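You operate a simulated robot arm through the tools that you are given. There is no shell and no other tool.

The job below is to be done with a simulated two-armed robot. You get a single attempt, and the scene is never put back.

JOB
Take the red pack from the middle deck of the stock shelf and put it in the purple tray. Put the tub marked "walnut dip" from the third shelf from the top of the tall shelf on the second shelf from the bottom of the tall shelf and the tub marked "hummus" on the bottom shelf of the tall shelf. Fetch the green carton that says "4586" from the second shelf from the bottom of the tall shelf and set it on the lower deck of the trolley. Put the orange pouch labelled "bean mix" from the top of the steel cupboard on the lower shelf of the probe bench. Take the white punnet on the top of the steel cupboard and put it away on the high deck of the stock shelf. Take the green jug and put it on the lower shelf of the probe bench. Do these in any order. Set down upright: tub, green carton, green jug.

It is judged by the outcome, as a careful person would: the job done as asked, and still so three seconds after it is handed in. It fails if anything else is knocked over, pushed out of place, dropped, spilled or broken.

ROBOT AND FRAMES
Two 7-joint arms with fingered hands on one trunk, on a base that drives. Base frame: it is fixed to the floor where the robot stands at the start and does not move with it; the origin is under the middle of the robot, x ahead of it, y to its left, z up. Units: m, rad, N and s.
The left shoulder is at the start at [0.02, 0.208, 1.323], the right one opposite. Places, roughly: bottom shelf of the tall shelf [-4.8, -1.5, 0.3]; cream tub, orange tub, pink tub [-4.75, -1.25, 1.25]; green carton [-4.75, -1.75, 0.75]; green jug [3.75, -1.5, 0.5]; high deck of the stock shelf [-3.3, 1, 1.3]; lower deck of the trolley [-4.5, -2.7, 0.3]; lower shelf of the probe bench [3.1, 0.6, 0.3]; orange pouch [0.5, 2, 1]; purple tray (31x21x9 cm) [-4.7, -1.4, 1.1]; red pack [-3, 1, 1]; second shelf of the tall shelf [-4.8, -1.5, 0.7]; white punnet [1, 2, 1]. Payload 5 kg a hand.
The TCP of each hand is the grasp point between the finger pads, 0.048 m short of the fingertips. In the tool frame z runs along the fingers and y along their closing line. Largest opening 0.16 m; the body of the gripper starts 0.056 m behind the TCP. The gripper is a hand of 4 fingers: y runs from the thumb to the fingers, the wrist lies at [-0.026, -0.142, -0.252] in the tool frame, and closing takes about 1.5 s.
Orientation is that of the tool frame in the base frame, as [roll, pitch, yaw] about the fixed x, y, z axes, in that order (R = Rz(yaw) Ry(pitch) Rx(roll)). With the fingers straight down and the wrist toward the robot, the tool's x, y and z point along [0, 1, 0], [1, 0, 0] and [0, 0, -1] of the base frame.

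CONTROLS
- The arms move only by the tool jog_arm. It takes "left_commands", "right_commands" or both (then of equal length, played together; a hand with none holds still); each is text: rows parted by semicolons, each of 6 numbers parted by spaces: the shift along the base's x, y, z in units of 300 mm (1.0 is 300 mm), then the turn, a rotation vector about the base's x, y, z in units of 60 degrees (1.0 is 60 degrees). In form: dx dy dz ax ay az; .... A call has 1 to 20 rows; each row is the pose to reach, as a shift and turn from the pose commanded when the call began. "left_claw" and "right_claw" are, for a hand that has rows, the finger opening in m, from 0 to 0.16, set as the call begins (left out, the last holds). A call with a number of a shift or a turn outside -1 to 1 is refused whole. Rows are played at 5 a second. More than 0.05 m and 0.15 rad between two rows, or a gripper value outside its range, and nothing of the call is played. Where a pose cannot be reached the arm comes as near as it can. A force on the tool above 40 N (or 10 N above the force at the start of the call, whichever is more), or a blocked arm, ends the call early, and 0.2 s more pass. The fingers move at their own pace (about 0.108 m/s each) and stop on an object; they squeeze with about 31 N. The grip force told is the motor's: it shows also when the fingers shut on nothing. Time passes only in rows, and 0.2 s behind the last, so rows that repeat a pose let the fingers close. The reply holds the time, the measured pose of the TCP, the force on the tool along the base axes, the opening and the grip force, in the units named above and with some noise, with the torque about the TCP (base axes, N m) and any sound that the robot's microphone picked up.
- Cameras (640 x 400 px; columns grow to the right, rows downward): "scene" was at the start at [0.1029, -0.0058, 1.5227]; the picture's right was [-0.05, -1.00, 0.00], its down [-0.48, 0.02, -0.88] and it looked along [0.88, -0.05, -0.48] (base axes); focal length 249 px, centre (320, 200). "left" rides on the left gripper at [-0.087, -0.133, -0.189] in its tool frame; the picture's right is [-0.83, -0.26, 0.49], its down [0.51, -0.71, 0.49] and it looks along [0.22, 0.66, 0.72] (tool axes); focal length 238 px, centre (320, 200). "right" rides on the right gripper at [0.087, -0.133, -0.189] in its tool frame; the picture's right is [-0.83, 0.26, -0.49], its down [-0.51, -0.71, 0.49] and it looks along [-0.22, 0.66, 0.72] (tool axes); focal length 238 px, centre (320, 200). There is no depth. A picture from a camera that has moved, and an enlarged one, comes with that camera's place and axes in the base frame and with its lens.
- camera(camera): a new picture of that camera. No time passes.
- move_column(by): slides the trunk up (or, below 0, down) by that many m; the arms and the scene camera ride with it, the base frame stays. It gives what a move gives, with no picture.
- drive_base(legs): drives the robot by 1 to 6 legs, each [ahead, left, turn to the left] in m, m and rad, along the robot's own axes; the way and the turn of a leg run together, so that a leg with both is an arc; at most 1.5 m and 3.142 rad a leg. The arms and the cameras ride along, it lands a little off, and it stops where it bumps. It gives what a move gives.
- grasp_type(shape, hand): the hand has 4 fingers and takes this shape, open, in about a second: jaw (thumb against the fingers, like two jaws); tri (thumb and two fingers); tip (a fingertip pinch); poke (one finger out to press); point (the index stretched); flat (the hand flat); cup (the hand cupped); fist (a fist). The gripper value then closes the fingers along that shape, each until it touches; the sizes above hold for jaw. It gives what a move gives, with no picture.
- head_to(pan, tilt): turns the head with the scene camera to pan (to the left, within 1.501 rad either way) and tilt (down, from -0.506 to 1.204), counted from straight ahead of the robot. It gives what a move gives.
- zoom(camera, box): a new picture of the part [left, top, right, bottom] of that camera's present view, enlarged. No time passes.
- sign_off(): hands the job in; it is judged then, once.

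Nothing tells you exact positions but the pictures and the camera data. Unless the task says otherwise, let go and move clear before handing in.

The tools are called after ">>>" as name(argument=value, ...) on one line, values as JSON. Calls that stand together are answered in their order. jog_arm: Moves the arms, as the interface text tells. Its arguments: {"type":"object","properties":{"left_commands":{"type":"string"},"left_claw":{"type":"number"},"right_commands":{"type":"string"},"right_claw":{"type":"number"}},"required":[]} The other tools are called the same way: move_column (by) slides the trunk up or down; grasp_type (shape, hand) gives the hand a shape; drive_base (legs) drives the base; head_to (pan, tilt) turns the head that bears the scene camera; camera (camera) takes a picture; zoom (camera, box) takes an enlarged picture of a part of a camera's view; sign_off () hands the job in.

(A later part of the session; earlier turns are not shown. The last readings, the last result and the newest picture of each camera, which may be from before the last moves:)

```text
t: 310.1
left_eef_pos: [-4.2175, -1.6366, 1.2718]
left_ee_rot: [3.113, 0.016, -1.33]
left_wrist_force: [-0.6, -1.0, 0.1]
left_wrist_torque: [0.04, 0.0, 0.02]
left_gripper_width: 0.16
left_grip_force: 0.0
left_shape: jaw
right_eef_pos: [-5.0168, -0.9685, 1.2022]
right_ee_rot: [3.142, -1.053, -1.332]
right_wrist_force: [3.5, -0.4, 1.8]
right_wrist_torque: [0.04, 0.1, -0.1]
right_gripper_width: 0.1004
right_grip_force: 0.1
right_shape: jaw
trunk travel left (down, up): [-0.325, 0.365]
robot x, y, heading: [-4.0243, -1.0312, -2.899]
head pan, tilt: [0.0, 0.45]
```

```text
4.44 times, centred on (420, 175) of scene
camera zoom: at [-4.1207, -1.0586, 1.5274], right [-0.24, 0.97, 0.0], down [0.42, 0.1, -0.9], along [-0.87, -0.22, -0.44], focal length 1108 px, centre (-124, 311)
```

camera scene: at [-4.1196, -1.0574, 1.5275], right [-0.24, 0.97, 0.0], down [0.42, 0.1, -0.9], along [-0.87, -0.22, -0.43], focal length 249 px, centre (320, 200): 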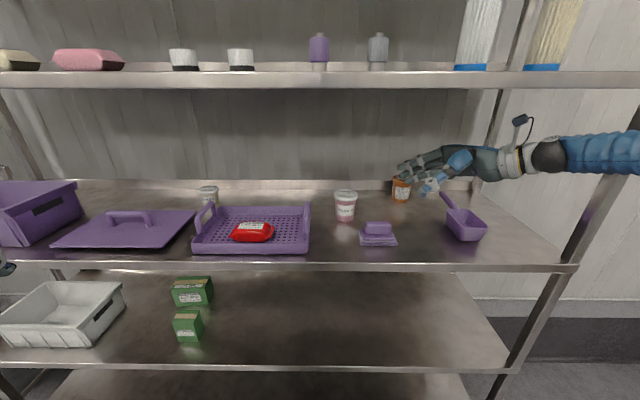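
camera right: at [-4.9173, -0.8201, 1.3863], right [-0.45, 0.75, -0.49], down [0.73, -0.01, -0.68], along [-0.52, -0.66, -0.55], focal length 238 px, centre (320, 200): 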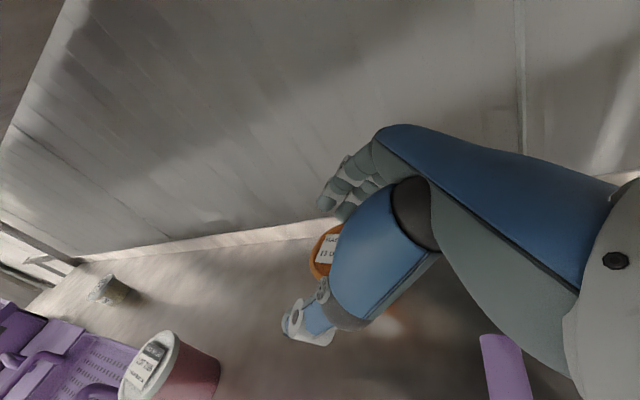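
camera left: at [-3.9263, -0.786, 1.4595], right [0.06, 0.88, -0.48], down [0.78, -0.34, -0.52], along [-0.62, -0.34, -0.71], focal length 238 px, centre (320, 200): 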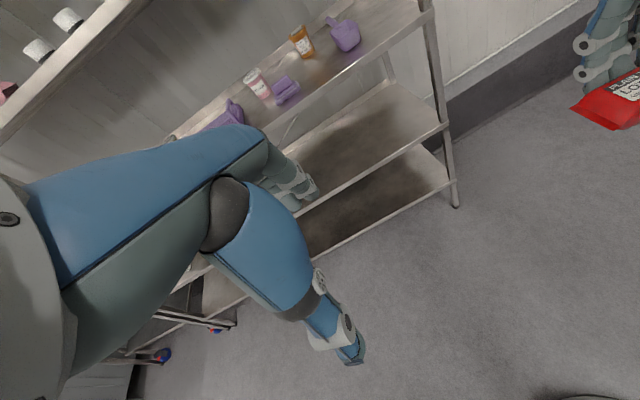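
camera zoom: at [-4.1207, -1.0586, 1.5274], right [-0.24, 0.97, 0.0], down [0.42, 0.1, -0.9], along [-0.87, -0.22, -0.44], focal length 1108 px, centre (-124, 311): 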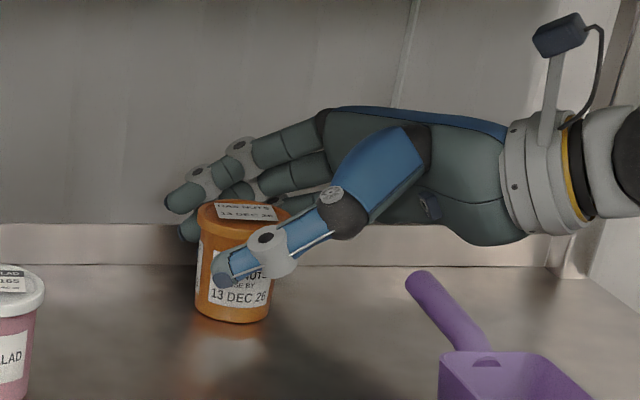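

Good position. Closing on the tub.

>>> jog_arm(right_commands="0 0 0 0 0 0; 0 0 0 0 0 0; 0 0 0 0 0 0; 0 0 0 0 0 0; 0 0 0 0 0 0; 0 0 0 0 0 0", right_claw=0.0)

>>> zoom(camera="scene", box=[360, 130, 480, 220])

>>> camera(camera="right")

```text
t: 311.5
left_eef_pos: [-4.2184, -1.6363, 1.2718]
left_ee_rot: [3.113, 0.018, -1.332]
left_wrist_force: [-0.3, 0.4, -0.1]
left_wrist_torque: [-0.03, 0.0, 0.01]
left_gripper_width: 0.16
left_grip_force: 0.1
left_shape: jaw
right_eef_pos: [-5.0174, -0.9686, 1.2002]
right_ee_rot: [-3.139, -1.054, -1.335]
right_wrist_force: [-0.7, -0.3, 0.4]
right_wrist_torque: [-0.06, 0.19, 0.04]
right_gripper_width: 0.0514
right_grip_force: 31.0
right_shape: jaw
trunk travel left (down, up): [-0.325, 0.365]
robot x, y, heading: [-4.0249, -1.038, -2.9]
head pan, tilt: [0.0, 0.45]
```

```text
4.44 times, centred on (420, 175) of scene
camera zoom: at [-4.1215, -1.0586, 1.5273], right [-0.24, 0.97, 0.0], down [0.42, 0.1, -0.9], along [-0.87, -0.22, -0.44], focal length 1108 px, centre (-124, 311)
```

zoom: 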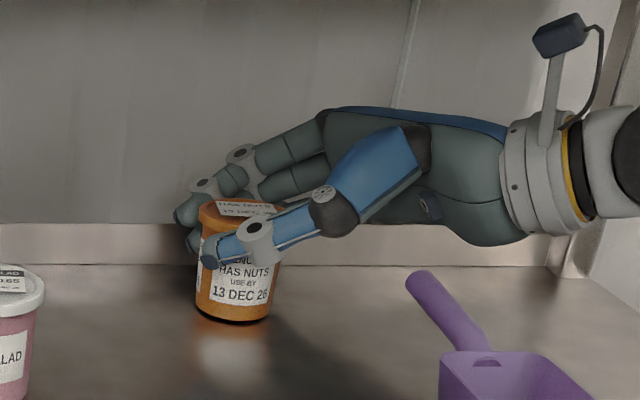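

```text
taken
camera right: at [-4.9173, -0.8188, 1.3703], right [-0.45, 0.75, -0.49], down [0.73, 0.0, -0.68], along [-0.51, -0.66, -0.55], focal length 238 px, centre (320, 200)
```

right: 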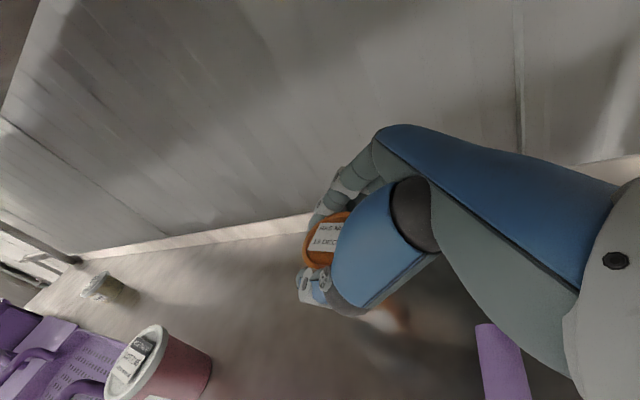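

Gripped. Lift 5 cm, then pull straight back out.

>>> jog_arm(right_commands="0 0 0.04 0 0 0; 0 0 0.1 0 0 0; 0 0 0.17 0 0 0; 0 0 0.17 0 0 0")

>>> zoom(camera="scene", box=[360, 130, 480, 220])

```text
t: 312.5
left_eef_pos: [-4.2177, -1.6361, 1.2723]
left_ee_rot: [3.115, 0.016, -1.33]
left_wrist_force: [-1.6, -0.2, 0.4]
left_wrist_torque: [-0.04, -0.03, -0.01]
left_gripper_width: 0.16
left_grip_force: 0.0
left_shape: jaw
right_eef_pos: [-5.0183, -0.9693, 1.2496]
right_ee_rot: [-3.138, -1.054, -1.334]
right_wrist_force: [-0.7, 0.1, -3.2]
right_wrist_torque: [-0.04, -0.03, 0.05]
right_gripper_width: 0.0516
right_grip_force: 30.5
right_shape: jaw
trunk travel left (down, up): [-0.325, 0.365]
robot x, y, heading: [-4.0282, -1.0354, -2.901]
head pan, tilt: [0.0, 0.45]
```

```text
4.44 times, centred on (420, 175) of scene
camera zoom: at [-4.1223, -1.0584, 1.5272], right [-0.24, 0.97, 0.0], down [0.42, 0.1, -0.9], along [-0.87, -0.22, -0.44], focal length 1108 px, centre (-124, 311)
```

zoom: 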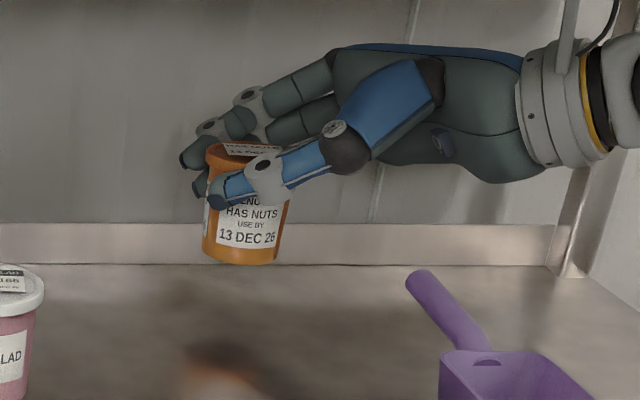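

The tub is held upright. Pulling straight back.

>>> jog_arm(right_commands="0.12 0.03 0 0 0 0; 0.25 0.062 0 0 0 0; 0.38 0.094 0 0 0 0; 0.51 0.126 0 0 0 0; 0.64 0.159 0 0 0 0; 0.77 0.191 0 0 0 0; 0.9 0.223 0 0 0 0; 0.98 0.243 0 0 0 0; 0.98 0.243 0 0 0 0")

>>> drive_base(legs=[[-0.17, 0, 0]])

>>> camera(camera="scene")

>>> camera(camera="right")

```text
t: 314.5
left_eef_pos: [-4.2191, -1.6366, 1.273]
left_ee_rot: [3.115, 0.016, -1.331]
left_wrist_force: [0.1, 0.2, 0.5]
left_wrist_torque: [0.04, -0.05, 0.0]
left_gripper_width: 0.1601
left_grip_force: 0.0
left_shape: jaw
right_eef_pos: [-4.7239, -0.8944, 1.2521]
right_ee_rot: [-3.138, -1.054, -1.336]
right_wrist_force: [-0.3, 0.5, -3.1]
right_wrist_torque: [-0.04, -0.02, 0.04]
right_gripper_width: 0.0515
right_grip_force: 31.1
right_shape: jaw
trunk travel left (down, up): [-0.325, 0.365]
robot x, y, heading: [-4.0255, -1.0347, -2.896]
head pan, tilt: [0.0, 0.45]
```

```text
t: 316.0
left_eef_pos: [-4.0507, -1.5951, 1.2726]
left_ee_rot: [3.111, 0.014, -1.324]
left_wrist_force: [1.1, 0.5, 1.2]
left_wrist_torque: [-0.02, 0.16, 0.03]
left_gripper_width: 0.1598
left_grip_force: 0.0
left_shape: jaw
right_eef_pos: [-4.56, -0.8566, 1.2533]
right_ee_rot: [3.137, -1.055, -1.322]
right_wrist_force: [2.0, -0.4, -3.0]
right_wrist_torque: [0.1, 0.04, -0.11]
right_gripper_width: 0.0515
right_grip_force: 31.1
right_shape: jaw
trunk travel left (down, up): [-0.325, 0.365]
robot x, y, heading: [-3.8609, -0.9911, -2.889]
head pan, tilt: [0.0, 0.45]
```

```text
taken
camera scene: at [-3.9568, -1.0175, 1.5275], right [-0.24, 0.97, 0.0], down [0.42, 0.11, -0.9], along [-0.87, -0.22, -0.43], focal length 249 px, centre (320, 200)
```

scene: 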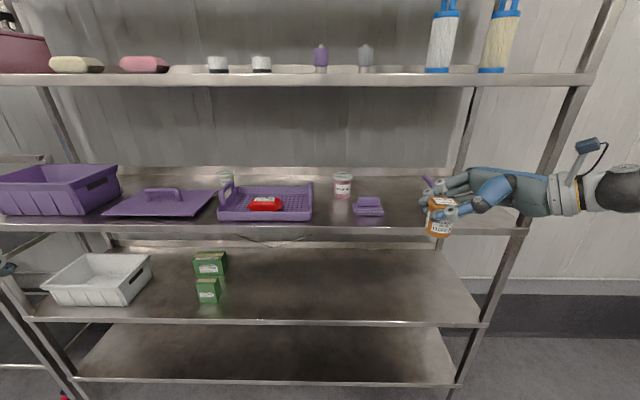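

```text
taken
camera right: at [-4.46, -0.7063, 1.4221], right [-0.45, 0.75, -0.49], down [0.73, 0.0, -0.68], along [-0.51, -0.66, -0.55], focal length 238 px, centre (320, 200)
```

right: 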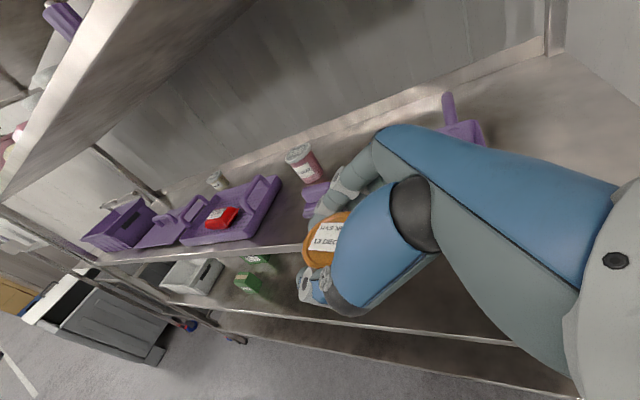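

The walnut dip tub is out. Now lower the trunk and the hand to the second shelf from the bottom.

>>> move_column(by=-0.325)

>>> jog_arm(right_commands="0 0 -0.1 0 0 0; 0 0 -0.2 0 0 0; 0 0 -0.3 0 0 0; 0 0 -0.38 0 0 0; 0 0 -0.38 0 0 0")

>>> camera(camera="scene")

>>> camera(camera="right")

```text
t: 319.2
left_eef_pos: [-4.0537, -1.5959, 0.9479]
left_ee_rot: [3.112, 0.015, -1.324]
left_wrist_force: [0.1, 0.2, 0.1]
left_wrist_torque: [0.0, 0.03, 0.01]
left_gripper_width: 0.1602
left_grip_force: 0.1
left_shape: jaw
right_eef_pos: [-4.5608, -0.857, 0.9272]
right_ee_rot: [-3.14, -1.055, -1.329]
right_wrist_force: [0.5, 0.1, -3.2]
right_wrist_torque: [0.02, -0.01, -0.02]
right_gripper_width: 0.0516
right_grip_force: 31.2
right_shape: jaw
trunk travel left (down, up): [0.0, 0.69]
robot x, y, heading: [-3.8624, -0.9927, -2.89]
head pan, tilt: [0.0, 0.45]
```

```text
t: 320.4
left_eef_pos: [-4.0532, -1.596, 0.9477]
left_ee_rot: [3.112, 0.016, -1.325]
left_wrist_force: [-0.2, 0.2, 0.4]
left_wrist_torque: [-0.03, -0.02, 0.0]
left_gripper_width: 0.16
left_grip_force: 0.1
left_shape: jaw
right_eef_pos: [-4.5616, -0.8585, 0.813]
right_ee_rot: [-3.14, -1.053, -1.33]
right_wrist_force: [0.6, -0.2, -3.0]
right_wrist_torque: [-0.05, 0.0, 0.03]
right_gripper_width: 0.0516
right_grip_force: 31.2
right_shape: jaw
trunk travel left (down, up): [0.0, 0.69]
robot x, y, heading: [-3.8602, -0.9932, -2.892]
head pan, tilt: [0.0, 0.45]
```

```text
taken
camera scene: at [-3.9586, -1.0181, 1.2024], right [-0.25, 0.97, 0.0], down [0.42, 0.11, -0.9], along [-0.87, -0.22, -0.44], focal length 249 px, centre (320, 200)
```

scene: 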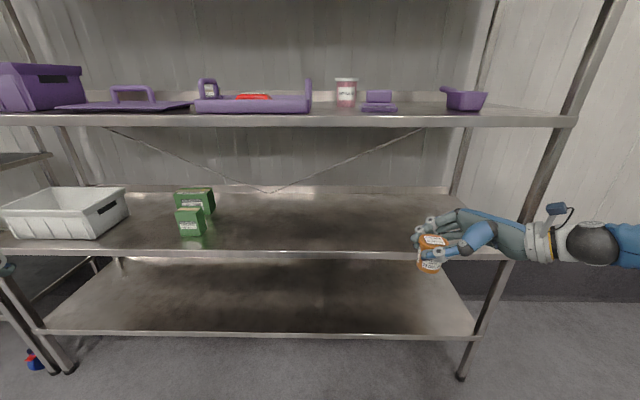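

```text
taken
camera right: at [-4.4616, -0.7094, 0.9818], right [-0.45, 0.75, -0.49], down [0.73, 0.0, -0.68], along [-0.51, -0.66, -0.55], focal length 238 px, centre (320, 200)
```

right: 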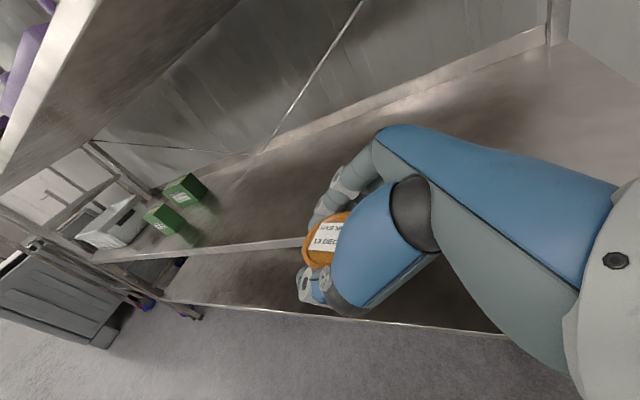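

The second shelf from the bottom is at z≈0.68, its edge 0.774 m ahead. I'll drive in 0.2 m and extend a bit, keeping the tub just above the shelf.

>>> drive_base(legs=[[0.2, 0, 0]])

>>> jog_arm(right_commands="-0.08 -0.02 0 0 0 0; -0.16 -0.041 0 0 0 0; -0.2 -0.051 0 0 0 0; -0.2 -0.051 -0.06 0 0 0; -0.2 -0.051 -0.1 0 0 0; -0.2 -0.051 -0.1 0 0 0")

>>> camera(camera="scene")

>>> camera(camera="right")

```text
t: 322.0
left_eef_pos: [-4.2477, -1.6456, 0.9464]
left_ee_rot: [3.114, 0.017, -1.323]
left_wrist_force: [-0.7, 0.4, -0.4]
left_wrist_torque: [0.0, -0.03, -0.01]
left_gripper_width: 0.1599
left_grip_force: 0.0
left_shape: jaw
right_eef_pos: [-4.7567, -0.9094, 0.8115]
right_ee_rot: [-3.136, -1.054, -1.329]
right_wrist_force: [0.0, 1.1, -2.4]
right_wrist_torque: [-0.03, -0.01, 0.06]
right_gripper_width: 0.0514
right_grip_force: 30.8
right_shape: jaw
trunk travel left (down, up): [0.0, 0.69]
robot x, y, heading: [-4.0579, -1.042, -2.89]
head pan, tilt: [0.0, 0.45]
```

```text
t: 323.4
left_eef_pos: [-4.2445, -1.646, 0.9468]
left_ee_rot: [3.112, 0.019, -1.323]
left_wrist_force: [0.8, -0.2, 0.4]
left_wrist_torque: [0.02, 0.04, -0.02]
left_gripper_width: 0.1601
left_grip_force: 0.2
left_shape: jaw
right_eef_pos: [-4.8162, -0.9253, 0.7817]
right_ee_rot: [-3.139, -1.053, -1.329]
right_wrist_force: [0.6, 0.3, -3.3]
right_wrist_torque: [-0.01, -0.02, 0.03]
right_gripper_width: 0.0516
right_grip_force: 30.9
right_shape: jaw
trunk travel left (down, up): [0.0, 0.69]
robot x, y, heading: [-4.0571, -1.039, -2.891]
head pan, tilt: [0.0, 0.45]
```

```text
taken
camera scene: at [-4.1535, -1.0678, 1.2023], right [-0.25, 0.97, 0.0], down [0.42, 0.11, -0.9], along [-0.87, -0.22, -0.44], focal length 249 px, centre (320, 200)
```

scene: 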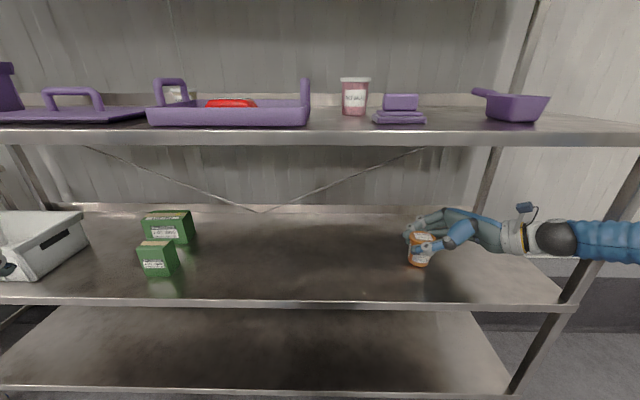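

```text
taken
camera right: at [-4.7177, -0.7759, 0.9514], right [-0.45, 0.75, -0.49], down [0.73, 0.0, -0.68], along [-0.51, -0.66, -0.55], focal length 238 px, centre (320, 200)
```

right: 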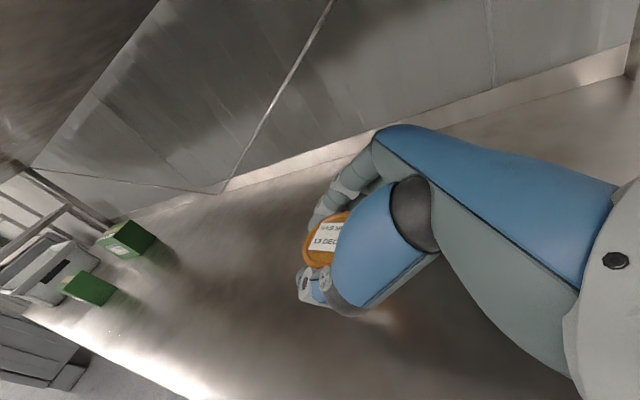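

Lowering the tub onto the shelf gently.

>>> jog_arm(right_commands="0 0 -0.02 0 0 0; 0 0 -0.04 0 0 0; 0 0 -0.05 0 0 0; 0 0 -0.05 0 0 0")

>>> jog_arm(right_commands="0 0 -0.01 0 0 0; 0 0 -0.02 0 0 0; 0 0 -0.02 0 0 0")

>>> zoom(camera="scene", box=[370, 190, 490, 280])

```text
t: 324.4
left_eef_pos: [-4.2462, -1.6468, 0.9477]
left_ee_rot: [3.111, 0.017, -1.324]
left_wrist_force: [-0.9, -0.1, -0.2]
left_wrist_torque: [0.02, 0.01, 0.01]
left_gripper_width: 0.1598
left_grip_force: 0.0
left_shape: jaw
right_eef_pos: [-4.8167, -0.9247, 0.7688]
right_ee_rot: [3.139, -1.052, -1.325]
right_wrist_force: [1.1, -3.3, 13.8]
right_wrist_torque: [-0.21, 0.44, 0.07]
right_gripper_width: 0.0489
right_grip_force: 30.9
right_shape: jaw
trunk travel left (down, up): [0.0, 0.69]
robot x, y, heading: [-4.0559, -1.0423, -2.891]
head pan, tilt: [0.0, 0.45]
```

```text
t: 325.2
left_eef_pos: [-4.2452, -1.6468, 0.9485]
left_ee_rot: [3.11, 0.017, -1.325]
left_wrist_force: [0.3, -0.1, -0.1]
left_wrist_torque: [0.02, -0.03, -0.03]
left_gripper_width: 0.16
left_grip_force: 0.0
left_shape: jaw
right_eef_pos: [-4.8158, -0.9251, 0.766]
right_ee_rot: [3.13, -1.056, -1.318]
right_wrist_force: [1.6, 3.0, 36.9]
right_wrist_torque: [-0.19, 0.93, -0.07]
right_gripper_width: 0.0486
right_grip_force: 31.6
right_shape: jaw
trunk travel left (down, up): [0.0, 0.69]
robot x, y, heading: [-4.052, -1.0445, -2.891]
head pan, tilt: [0.0, 0.45]
```

```text
4.44 times, centred on (430, 235) of scene
camera zoom: at [-4.1509, -1.0678, 1.2028], right [-0.25, 0.97, 0.0], down [0.42, 0.11, -0.9], along [-0.87, -0.22, -0.43], focal length 1108 px, centre (-169, 44)
```

zoom: 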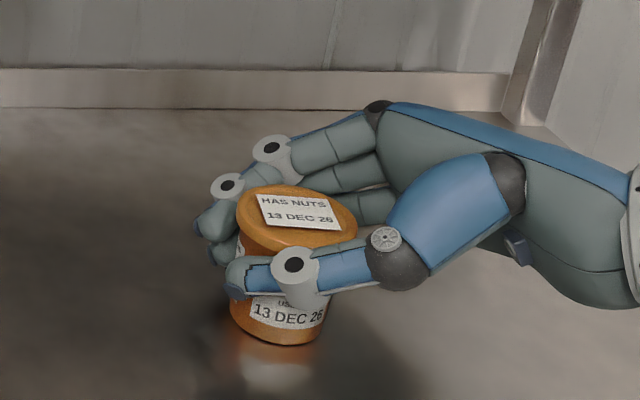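

Contact made (a bit firm). Ease up slightly, then open.

>>> jog_arm(right_commands="0 0 0.008 0 0 0; 0 0 0.008 0 0 0")

>>> jog_arm(right_commands="0 0 0 0 0 0; 0 0 0 0 0 0; 0 0 0 0 0 0; 0 0 0 0 0 0; 0 0 0 0 0 0; 0 0 0 0 0 0", right_claw=0.12)

>>> zoom(camera="scene", box=[370, 190, 490, 280])

```text
t: 325.8
left_eef_pos: [-4.2446, -1.6459, 0.9466]
left_ee_rot: [3.112, 0.017, -1.323]
left_wrist_force: [-0.1, 0.2, 0.3]
left_wrist_torque: [-0.01, 0.03, -0.01]
left_gripper_width: 0.1601
left_grip_force: 0.1
left_shape: jaw
right_eef_pos: [-4.8145, -0.9271, 0.7653]
right_ee_rot: [3.14, -1.053, -1.327]
right_wrist_force: [-0.6, 1.9, 27.9]
right_wrist_torque: [-0.17, 0.8, -0.01]
right_gripper_width: 0.0485
right_grip_force: 31.3
right_shape: jaw
trunk travel left (down, up): [0.0, 0.69]
robot x, y, heading: [-4.0531, -1.0418, -2.893]
head pan, tilt: [0.0, 0.45]
```

```text
t: 327.2
left_eef_pos: [-4.2451, -1.6457, 0.9467]
left_ee_rot: [3.111, 0.017, -1.322]
left_wrist_force: [0.0, 0.3, 0.4]
left_wrist_torque: [0.0, 0.0, 0.04]
left_gripper_width: 0.1596
left_grip_force: 0.1
left_shape: jaw
right_eef_pos: [-4.8148, -0.9248, 0.7641]
right_ee_rot: [-3.14, -1.054, -1.327]
right_wrist_force: [5.0, -0.3, 13.3]
right_wrist_torque: [-0.37, 0.5, 0.14]
right_gripper_width: 0.12
right_grip_force: 0.1
right_shape: jaw
trunk travel left (down, up): [0.0, 0.69]
robot x, y, heading: [-4.0574, -1.0423, -2.894]
head pan, tilt: [0.0, 0.45]
```

```text
4.44 times, centred on (430, 235) of scene
camera zoom: at [-4.1523, -1.0679, 1.2024], right [-0.25, 0.97, 0.0], down [0.42, 0.11, -0.9], along [-0.87, -0.22, -0.43], focal length 1108 px, centre (-169, 44)
```

zoom: 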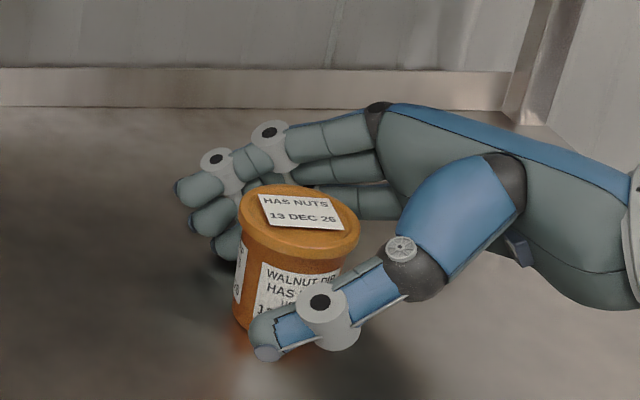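

There's still some pressure on the lid; I'll rise in small steps and check that the tub stands straight.

>>> jog_arm(right_commands="0 0 0.01 0 0 0; 0 0 0.02 0 0 0; 0 0 0.03 0 0 0; 0 0 0.03 0 0 0")

>>> zoom(camera="scene", box=[370, 190, 490, 280])

>>> camera(camera="right")

```text
t: 328.2
left_eef_pos: [-4.2467, -1.6456, 0.9474]
left_ee_rot: [3.112, 0.018, -1.324]
left_wrist_force: [0.9, -0.4, -0.2]
left_wrist_torque: [0.02, -0.01, 0.0]
left_gripper_width: 0.1597
left_grip_force: 0.1
left_shape: jaw
right_eef_pos: [-4.8174, -0.9248, 0.7732]
right_ee_rot: [-3.141, -1.055, -1.327]
right_wrist_force: [0.4, 0.4, -1.0]
right_wrist_torque: [-0.02, 0.0, 0.0]
right_gripper_width: 0.1198
right_grip_force: 0.0
right_shape: jaw
trunk travel left (down, up): [0.0, 0.69]
robot x, y, heading: [-4.0561, -1.0425, -2.894]
head pan, tilt: [0.0, 0.45]
```

```text
4.44 times, centred on (430, 235) of scene
camera zoom: at [-4.1535, -1.0676, 1.2023], right [-0.25, 0.97, 0.0], down [0.42, 0.11, -0.9], along [-0.87, -0.22, -0.44], focal length 1108 px, centre (-169, 44)
```

zoom: 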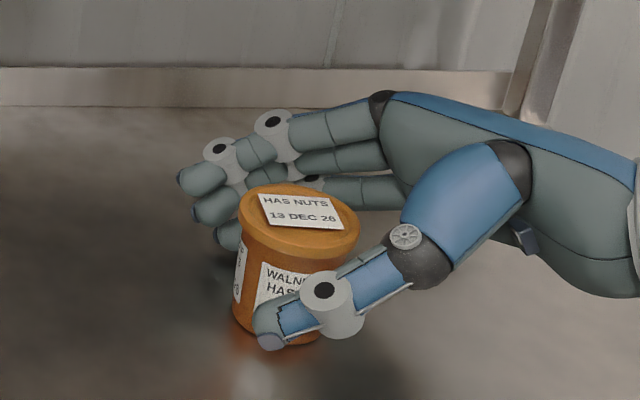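

```text
taken
camera right: at [-4.717, -0.7752, 0.9418], right [-0.45, 0.75, -0.48], down [0.73, 0.0, -0.68], along [-0.51, -0.66, -0.55], focal length 238 px, centre (320, 200)
```

right: 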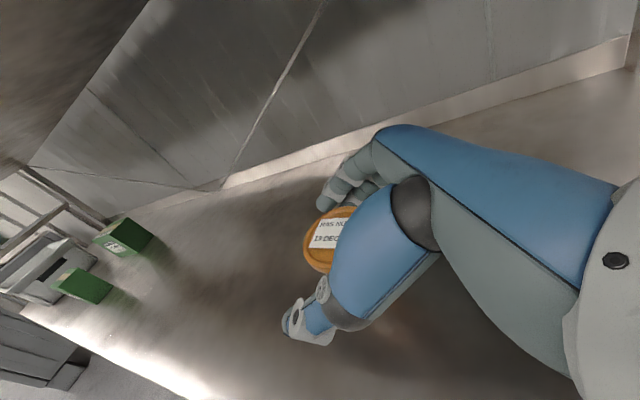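

The force is zero and the tub stands free. Rising straight up and then withdrawing.

>>> jog_arm(right_commands="0 0 0.06 0 0 0; 0 0 0.14 0 0 0; 0 0 0.22 0 0 0; 0 0 0.28 0 0 0; 0 0 0.28 0 0 0", right_claw=0.13)

>>> zoom(camera="scene", box=[370, 170, 490, 280])

```text
t: 329.4
left_eef_pos: [-4.2455, -1.6446, 0.9474]
left_ee_rot: [3.112, 0.018, -1.323]
left_wrist_force: [0.1, -0.1, 0.1]
left_wrist_torque: [-0.03, -0.01, 0.02]
left_gripper_width: 0.1599
left_grip_force: 0.1
left_shape: jaw
right_eef_pos: [-4.8146, -0.9249, 0.857]
right_ee_rot: [3.137, -1.055, -1.323]
right_wrist_force: [0.4, 0.2, -0.2]
right_wrist_torque: [0.0, 0.0, 0.02]
right_gripper_width: 0.1296
right_grip_force: 0.0
right_shape: jaw
trunk travel left (down, up): [0.0, 0.69]
robot x, y, heading: [-4.0544, -1.0409, -2.899]
head pan, tilt: [0.0, 0.45]
```

```text
3.64 times, centred on (430, 225) of scene
camera zoom: at [-4.1534, -1.0677, 1.2023], right [-0.25, 0.97, 0.0], down [0.42, 0.11, -0.9], along [-0.87, -0.22, -0.44], focal length 907 px, centre (-80, 109)
```

zoom: 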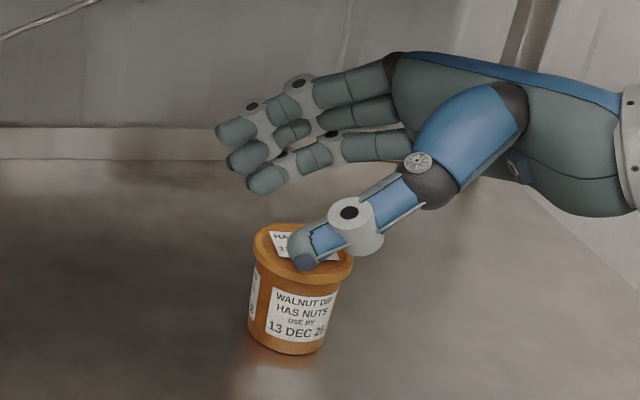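

>>> jog_arm(right_commands="0 0 0.1 0 0 0; 0.1 0.025 0.1 0 0 0; 0.23 0.058 0.1 0 0 0; 0.36 0.09 0.1 0 0 0; 0.49 0.123 0.1 0 0 0; 0.62 0.155 0.1 0 0 0; 0.62 0.155 0.1 0 0 0")

>>> drive_base(legs=[[-0.18, 0, 0]])

>>> camera(camera="scene")

```text
t: 331.0
left_eef_pos: [-4.2443, -1.6483, 0.9471]
left_ee_rot: [3.113, 0.019, -1.324]
left_wrist_force: [1.3, -2.9, -0.5]
left_wrist_torque: [0.39, 0.17, -0.05]
left_gripper_width: 0.16
left_grip_force: 0.0
left_shape: jaw
right_eef_pos: [-4.6237, -0.8975, 0.8761]
right_ee_rot: [-3.02, -1.048, -1.333]
right_wrist_force: [-2.1, -2.2, 7.9]
right_wrist_torque: [0.83, 0.1, 0.21]
right_gripper_width: 0.1301
right_grip_force: 0.1
right_shape: jaw
right hand out of reach, approached as far as the arm can: row 5, 6, 7
trunk travel left (down, up): [0.0, 0.69]
robot x, y, heading: [-4.0549, -1.0461, -2.889]
head pan, tilt: [0.0, 0.45]
```

```text
t: 332.5
left_eef_pos: [-4.0689, -1.6011, 0.9484]
left_ee_rot: [3.112, 0.018, -1.324]
left_wrist_force: [0.6, -0.1, 0.7]
left_wrist_torque: [-0.01, 0.05, 0.02]
left_gripper_width: 0.16
left_grip_force: 0.0
left_shape: jaw
right_eef_pos: [-4.4477, -0.8512, 0.8734]
right_ee_rot: [-3.001, -1.059, -1.353]
right_wrist_force: [0.5, 1.4, 1.0]
right_wrist_torque: [0.01, 0.01, -0.03]
right_gripper_width: 0.1296
right_grip_force: 0.0
right_shape: jaw
trunk travel left (down, up): [0.0, 0.69]
robot x, y, heading: [-3.8762, -0.9941, -2.891]
head pan, tilt: [0.0, 0.45]
```

```text
taken
camera scene: at [-3.9763, -1.0228, 1.2024], right [-0.25, 0.97, 0.0], down [0.42, 0.11, -0.9], along [-0.87, -0.22, -0.43], focal length 249 px, centre (320, 200)
```

scene: 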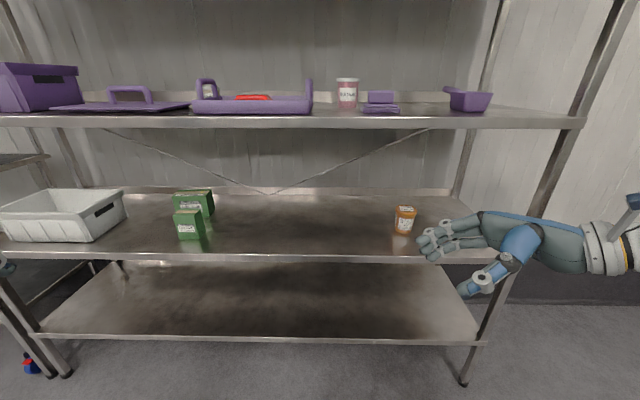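

The walnut dip is on the second shelf from the bottom. Next the hummus: raise the trunk again and slide left along the shelf, keeping the hand in front of it.

>>> move_column(by=0.325)

>>> jog_arm(right_commands="0 0 0.05 0 0 0; 0 0 0.1 0 0 0; 0 0 0.1 0 0 0; 0 0 0.1 0 0 0")

```text
t: 335.7
left_eef_pos: [-4.069, -1.6023, 1.2721]
left_ee_rot: [3.113, 0.018, -1.324]
left_wrist_force: [-0.1, 0.0, 0.3]
left_wrist_torque: [0.01, 0.0, -0.02]
left_gripper_width: 0.1599
left_grip_force: 0.1
left_shape: jaw
right_eef_pos: [-4.4495, -0.8512, 1.1975]
right_ee_rot: [-3.003, -1.058, -1.35]
right_wrist_force: [-0.5, -0.4, -0.8]
right_wrist_torque: [-0.01, 0.03, -0.01]
right_gripper_width: 0.13
right_grip_force: 0.1
right_shape: jaw
trunk travel left (down, up): [-0.325, 0.365]
robot x, y, heading: [-3.878, -0.9946, -2.89]
head pan, tilt: [0.0, 0.45]
```

```text
t: 336.7
left_eef_pos: [-4.069, -1.6014, 1.2726]
left_ee_rot: [3.112, 0.017, -1.323]
left_wrist_force: [0.1, -0.4, -0.1]
left_wrist_torque: [0.05, 0.03, 0.02]
left_gripper_width: 0.1597
left_grip_force: 0.1
left_shape: jaw
right_eef_pos: [-4.448, -0.8526, 1.2295]
right_ee_rot: [-3.001, -1.059, -1.354]
right_wrist_force: [0.3, -1.3, -0.1]
right_wrist_torque: [0.02, -0.02, -0.03]
right_gripper_width: 0.1302
right_grip_force: 0.0
right_shape: jaw
trunk travel left (down, up): [-0.325, 0.365]
robot x, y, heading: [-3.8779, -0.9983, -2.886]
head pan, tilt: [0.0, 0.45]
```

I'll correct the small orientation error and set the hand at travelling height.

>>> jog_arm(right_commands="-0.1 -0.025 0.08 0 0.02 -0.03; -0.2 -0.05 0.16 -0.002 0.045 -0.056; -0.274 -0.072 0.235 -0.004 0.067 -0.084; -0.274 -0.072 0.235 -0.004 0.067 -0.084; -0.274 -0.072 0.235 -0.004 0.067 -0.084")

>>> drive_base(legs=[[0.05, 0.68, 0]])

>>> camera(camera="scene")

>>> camera(camera="right")

```text
t: 337.9
left_eef_pos: [-4.0699, -1.6015, 1.2731]
left_ee_rot: [3.112, 0.017, -1.323]
left_wrist_force: [-1.6, -0.5, 0.5]
left_wrist_torque: [-0.01, -0.03, 0.0]
left_gripper_width: 0.1602
left_grip_force: 0.1
left_shape: jaw
right_eef_pos: [-4.5307, -0.8722, 1.2995]
right_ee_rot: [-3.14, -1.047, -1.32]
right_wrist_force: [0.9, -0.3, 0.3]
right_wrist_torque: [-0.05, 0.01, 0.0]
right_gripper_width: 0.1297
right_grip_force: 0.1
right_shape: jaw
trunk travel left (down, up): [-0.325, 0.365]
robot x, y, heading: [-3.8803, -0.9972, -2.891]
head pan, tilt: [0.0, 0.45]
```

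```text
t: 341.7
left_eef_pos: [-3.959, -2.2859, 1.2726]
left_ee_rot: [3.112, 0.017, -1.339]
left_wrist_force: [0.0, -1.0, -0.1]
left_wrist_torque: [0.1, 0.0, -0.01]
left_gripper_width: 0.1599
left_grip_force: 0.1
left_shape: jaw
right_eef_pos: [-4.4088, -1.5492, 1.2985]
right_ee_rot: [3.139, -1.043, -1.334]
right_wrist_force: [0.7, 0.2, 0.6]
right_wrist_torque: [0.01, -0.01, 0.04]
right_gripper_width: 0.1298
right_grip_force: 0.0
right_shape: jaw
trunk travel left (down, up): [-0.325, 0.365]
robot x, y, heading: [-3.7571, -1.6831, -2.913]
head pan, tilt: [0.0, 0.45]
```

```text
taken
camera scene: at [-3.8573, -1.7086, 1.5273], right [-0.23, 0.97, 0.0], down [0.42, 0.1, -0.9], along [-0.88, -0.21, -0.44], focal length 249 px, centre (320, 200)
```

scene: 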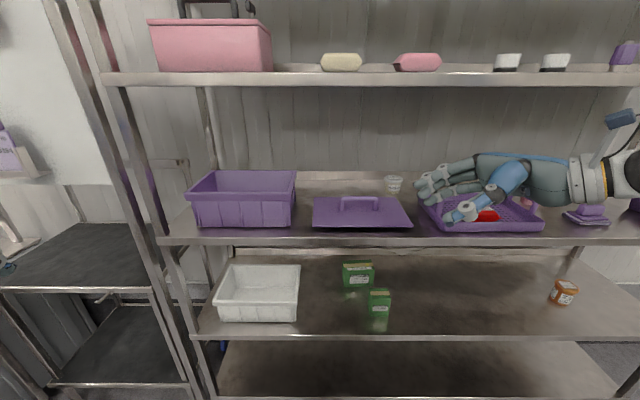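

```text
taken
camera right: at [-4.3079, -1.4007, 1.4695], right [-0.45, 0.76, -0.48], down [0.73, 0.0, -0.68], along [-0.52, -0.65, -0.55], focal length 238 px, centre (320, 200)
```

right: 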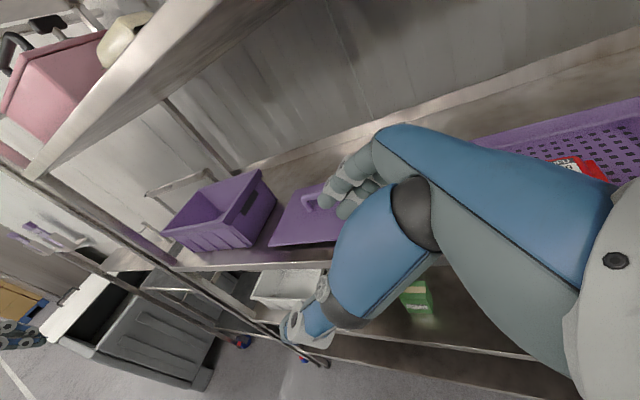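

>>> zoom(camera="scene", box=[340, 150, 480, 250])

>>> zoom(camera="scene", box=[520, 250, 640, 330])

```text
4.00 times, centred on (410, 200) of scene
camera zoom: at [-3.8573, -1.7086, 1.5273], right [-0.23, 0.97, 0.0], down [0.42, 0.1, -0.9], along [-0.88, -0.21, -0.44], focal length 997 px, centre (-40, 200)
```

zoom: 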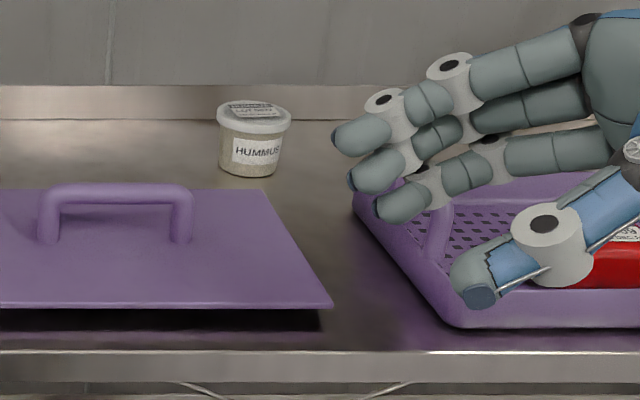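

```text
5.00 times, centred on (580, 290) of scene
camera zoom: at [-3.8573, -1.7086, 1.5273], right [-0.23, 0.97, 0.0], down [0.42, 0.1, -0.9], along [-0.88, -0.21, -0.44], focal length 1247 px, centre (-980, -250)
```

zoom: 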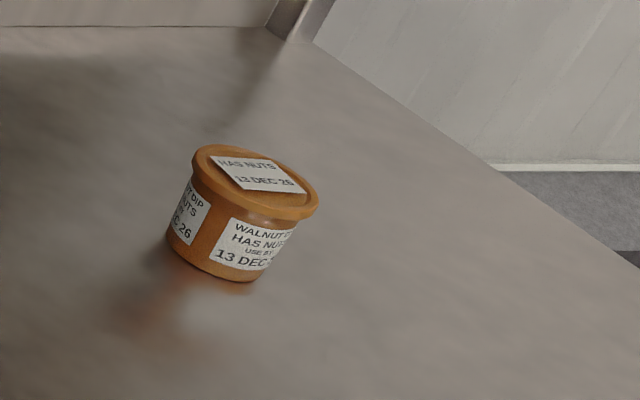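

The hummus tub is at about [−4.811, −1.634]. I'll reduce the roll to 45° so that the hand clears the tray's back corner, set entry height, and drive up.

>>> jog_arm(right_commands="0 0 -0.04 0.08 0.019 0; 0 0 -0.08 0.16 0.038 0; 0 0 -0.14 0.2435 0.0567 0; 0 0 -0.14 0.2435 0.0567 0", right_claw=0.12)

>>> drive_base(legs=[[0.12, 0, 0]])

>>> zoom(camera="scene", box=[340, 120, 560, 260])

>>> camera(camera="right")

```text
t: 342.7
left_eef_pos: [-3.959, -2.2845, 1.2727]
left_ee_rot: [3.113, 0.016, -1.338]
left_wrist_force: [0.3, -0.2, 0.8]
left_wrist_torque: [-0.02, 0.0, -0.03]
left_gripper_width: 0.1602
left_grip_force: 0.2
left_shape: jaw
right_eef_pos: [-4.4099, -1.5468, 1.2583]
right_ee_rot: [3.141, -0.782, -1.337]
right_wrist_force: [0.1, -1.2, 0.3]
right_wrist_torque: [-0.03, 0.01, -0.01]
right_gripper_width: 0.1204
right_grip_force: 0.0
right_shape: jaw
trunk travel left (down, up): [-0.325, 0.365]
robot x, y, heading: [-3.7563, -1.6819, -2.909]
head pan, tilt: [0.0, 0.45]
```

```text
t: 344.0
left_eef_pos: [-4.0797, -2.312, 1.2723]
left_ee_rot: [3.114, 0.019, -1.342]
left_wrist_force: [-1.4, -0.4, -0.8]
left_wrist_torque: [0.04, -0.13, 0.0]
left_gripper_width: 0.16
left_grip_force: 0.1
left_shape: jaw
right_eef_pos: [-4.5281, -1.5728, 1.2563]
right_ee_rot: [-3.139, -0.787, -1.342]
right_wrist_force: [-1.6, 0.4, -0.7]
right_wrist_torque: [-0.05, -0.09, 0.11]
right_gripper_width: 0.1203
right_grip_force: 0.0
right_shape: jaw
trunk travel left (down, up): [-0.325, 0.365]
robot x, y, heading: [-3.8763, -1.7097, -2.914]
head pan, tilt: [0.0, 0.45]
```

```text
2.86 times, centred on (450, 190) of scene
camera zoom: at [-3.9768, -1.7361, 1.5272], right [-0.23, 0.97, 0.0], down [0.42, 0.1, -0.9], along [-0.88, -0.21, -0.44], focal length 712 px, centre (-51, 229)
```

zoom: 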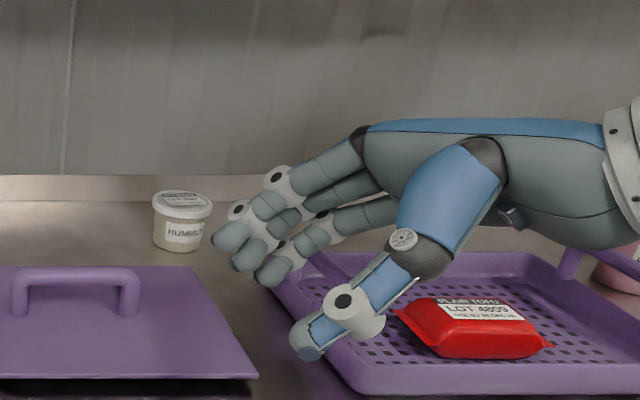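

```text
taken
camera right: at [-4.4166, -1.4732, 1.4528], right [-0.47, 0.85, -0.25], down [0.69, 0.17, -0.7], along [-0.55, -0.5, -0.67], focal length 238 px, centre (320, 200)
```

right: 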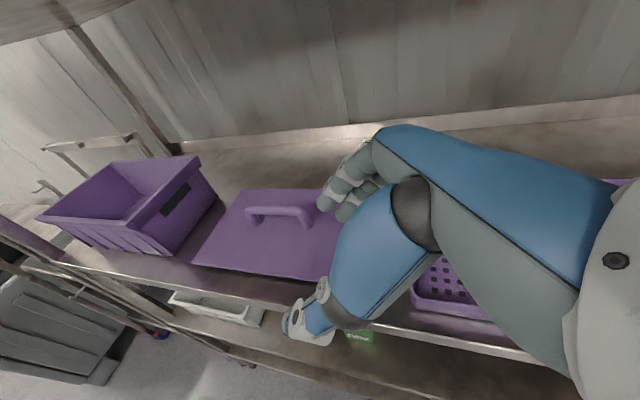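

The hand passes well above the tray. Extending toward the hummus in two stages.

>>> jog_arm(right_commands="0 0 0.05 0 0 0; -0.13 -0.018 0.05 0 0 0; -0.26 -0.036 0.05 0 0 0; -0.4 -0.055 0.05 0 0 0; -0.53 -0.073 0.05 0 0 0; -0.663 -0.092 0.05 0 0 0; -0.663 -0.092 0.05 0 0 0")

>>> zoom(camera="scene", box=[340, 120, 560, 260])

>>> camera(camera="right")

```text
t: 345.6
left_eef_pos: [-4.0774, -2.3108, 1.2721]
left_ee_rot: [3.112, 0.014, -1.342]
left_wrist_force: [-0.7, 0.3, 1.0]
left_wrist_torque: [-0.02, 0.0, 0.01]
left_gripper_width: 0.1598
left_grip_force: 0.0
left_shape: jaw
right_eef_pos: [-4.7242, -1.6035, 1.2679]
right_ee_rot: [-3.133, -0.785, -1.347]
right_wrist_force: [0.6, -1.0, 0.3]
right_wrist_torque: [-0.03, 0.04, -0.02]
right_gripper_width: 0.12
right_grip_force: 0.0
right_shape: jaw
trunk travel left (down, up): [-0.325, 0.365]
robot x, y, heading: [-3.8764, -1.7139, -2.912]
head pan, tilt: [0.0, 0.45]
```

```text
2.86 times, centred on (450, 190) of scene
camera zoom: at [-3.9737, -1.7341, 1.5271], right [-0.23, 0.97, 0.0], down [0.42, 0.1, -0.9], along [-0.88, -0.21, -0.43], focal length 712 px, centre (-51, 229)
```

zoom: 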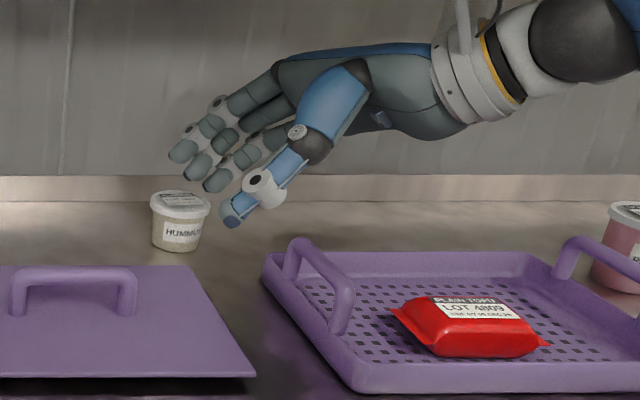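

```text
taken
camera right: at [-4.6129, -1.5018, 1.4627], right [-0.46, 0.85, -0.25], down [0.69, 0.17, -0.7], along [-0.55, -0.5, -0.67], focal length 238 px, centre (320, 200)
```

right: 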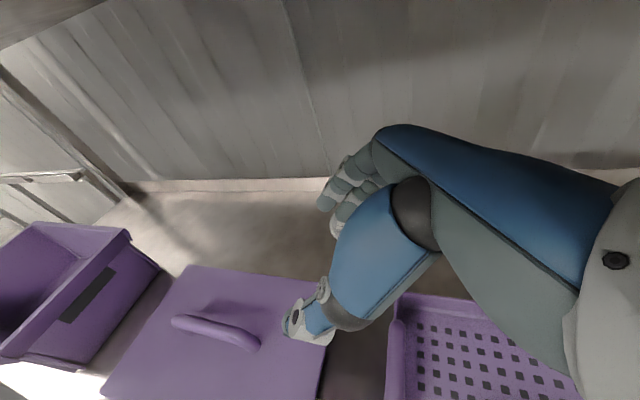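

>>> jog_arm(right_commands="-0.12 -0.025 0 0 0 0; -0.24 -0.05 0 0 0 0; -0.366 -0.075 0 0 0 0; -0.366 -0.075 0 0 0 0")

>>> zoom(camera="scene", box=[340, 120, 500, 230])

>>> camera(camera="right")

```text
t: 346.3
left_eef_pos: [-4.0918, -2.3081, 1.271]
left_ee_rot: [3.118, 0.016, -1.359]
left_wrist_force: [-7.8, -3.1, -1.8]
left_wrist_torque: [0.41, -0.74, -0.19]
left_gripper_width: 0.1597
left_grip_force: 0.0
left_shape: jaw
right_eef_pos: [-4.7999, -1.5962, 1.241]
right_ee_rot: [-3.082, -0.786, -1.401]
right_wrist_force: [-5.1, -4.8, -4.0]
right_wrist_torque: [-0.06, -0.4, 0.53]
right_gripper_width: 0.1201
right_grip_force: 0.1
right_shape: jaw
trunk travel left (down, up): [-0.325, 0.365]
robot x, y, heading: [-3.8728, -1.7085, -2.926]
head pan, tilt: [0.0, 0.45]
stopped in row 3 (right hand): the force on the tool passed its limit at 58 N (the readings are from after the stop); the commanded pose is now the measured one
```

```text
3.64 times, centred on (420, 175) of scene
camera zoom: at [-3.9789, -1.734, 1.5279], right [-0.21, 0.98, 0.0], down [0.43, 0.09, -0.9], along [-0.88, -0.19, -0.44], focal length 907 px, centre (-44, 291)
```

zoom: 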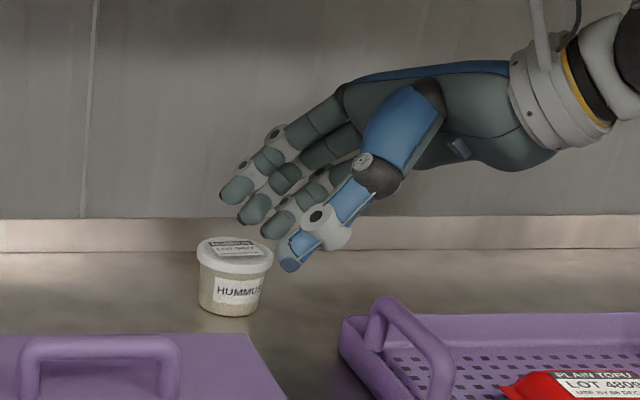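

```text
taken
camera right: at [-4.6943, -1.4999, 1.442], right [-0.44, 0.86, -0.26], down [0.72, 0.17, -0.67], along [-0.54, -0.48, -0.69], focal length 238 px, centre (320, 200)
```

right: 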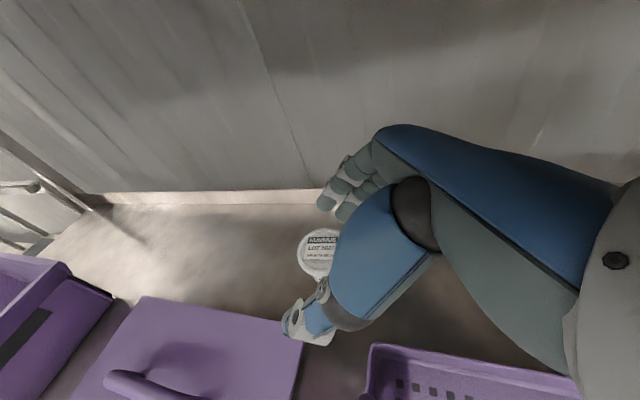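

The forearm bumped the shelf above (it slopes up with this roll); the tub is undisturbed. I'll draw back 10 cm, go back to the 60° roll that keeps the forearm lower, and check.

>>> jog_arm(right_commands="0.1 0.023 0 0 0 0; 0.22 0.05 0 0 0 0; 0.34 0.078 0.02 0 0 0; 0.34 0.078 0.02 0 0 0")

>>> camera(camera="scene")

```text
t: 347.3
left_eef_pos: [-4.0848, -2.308, 1.2721]
left_ee_rot: [3.115, 0.019, -1.357]
left_wrist_force: [-0.2, -0.8, -1.0]
left_wrist_torque: [0.09, -0.12, -0.09]
left_gripper_width: 0.1599
left_grip_force: 0.0
left_shape: jaw
right_eef_pos: [-4.692, -1.5776, 1.2559]
right_ee_rot: [-3.093, -0.786, -1.386]
right_wrist_force: [-0.9, -0.7, -1.0]
right_wrist_torque: [-0.1, -0.08, 0.1]
right_gripper_width: 0.1201
right_grip_force: 0.0
right_shape: jaw
trunk travel left (down, up): [-0.325, 0.365]
robot x, y, heading: [-3.8722, -1.7088, -2.926]
head pan, tilt: [0.0, 0.45]
```

```text
taken
camera scene: at [-3.9734, -1.7335, 1.5272], right [-0.21, 0.98, 0.0], down [0.43, 0.09, -0.9], along [-0.88, -0.19, -0.44], focal length 249 px, centre (320, 200)
```

scene: 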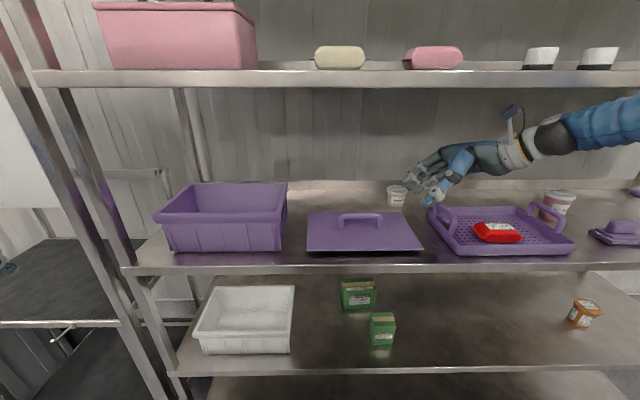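

>>> jog_arm(right_commands="0 0 0 -0.1 -0.01 -0.003; 0 0 0.02 -0.2 -0.02 -0.006; 0 0 0.06 -0.283 -0.029 -0.008; 0 0 0.08 -0.283 -0.029 -0.008; 0 0 0.08 -0.283 -0.029 -0.008")

>>> camera(camera="scene")

>>> zoom(camera="scene", box=[360, 80, 640, 260])

```text
t: 348.5
left_eef_pos: [-4.0829, -2.3076, 1.2726]
left_ee_rot: [3.112, 0.014, -1.357]
left_wrist_force: [-0.5, 0.1, -0.6]
left_wrist_torque: [0.01, 0.04, 0.0]
left_gripper_width: 0.16
left_grip_force: 0.0
left_shape: jaw
right_eef_pos: [-4.6924, -1.5777, 1.2789]
right_ee_rot: [3.138, -1.083, -1.355]
right_wrist_force: [0.7, -0.2, 0.6]
right_wrist_torque: [-0.01, 0.02, 0.0]
right_gripper_width: 0.1203
right_grip_force: 0.0
right_shape: jaw
trunk travel left (down, up): [-0.325, 0.365]
robot x, y, heading: [-3.874, -1.7048, -2.925]
head pan, tilt: [0.0, 0.45]
```

```text
taken
camera scene: at [-3.9713, -1.7321, 1.5274], right [-0.21, 0.98, 0.0], down [0.43, 0.09, -0.9], along [-0.88, -0.19, -0.44], focal length 249 px, centre (320, 200)
```

scene: 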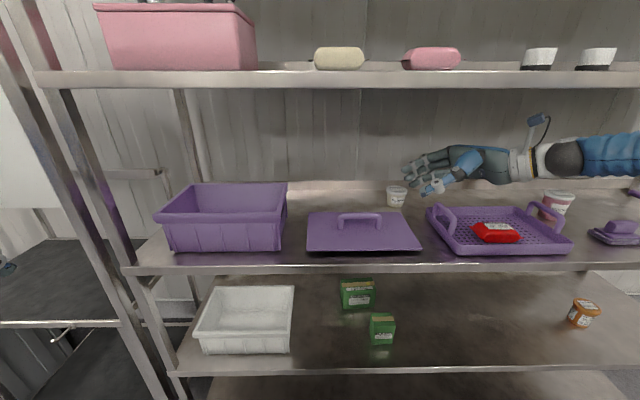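

```text
2.22 times, centred on (500, 170) of scene
camera zoom: at [-3.9713, -1.7321, 1.5274], right [-0.21, 0.98, 0.0], down [0.43, 0.09, -0.9], along [-0.88, -0.19, -0.44], focal length 554 px, centre (-80, 267)
```

zoom: 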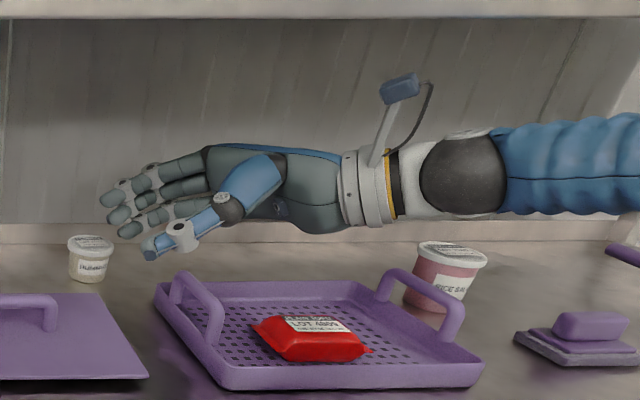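

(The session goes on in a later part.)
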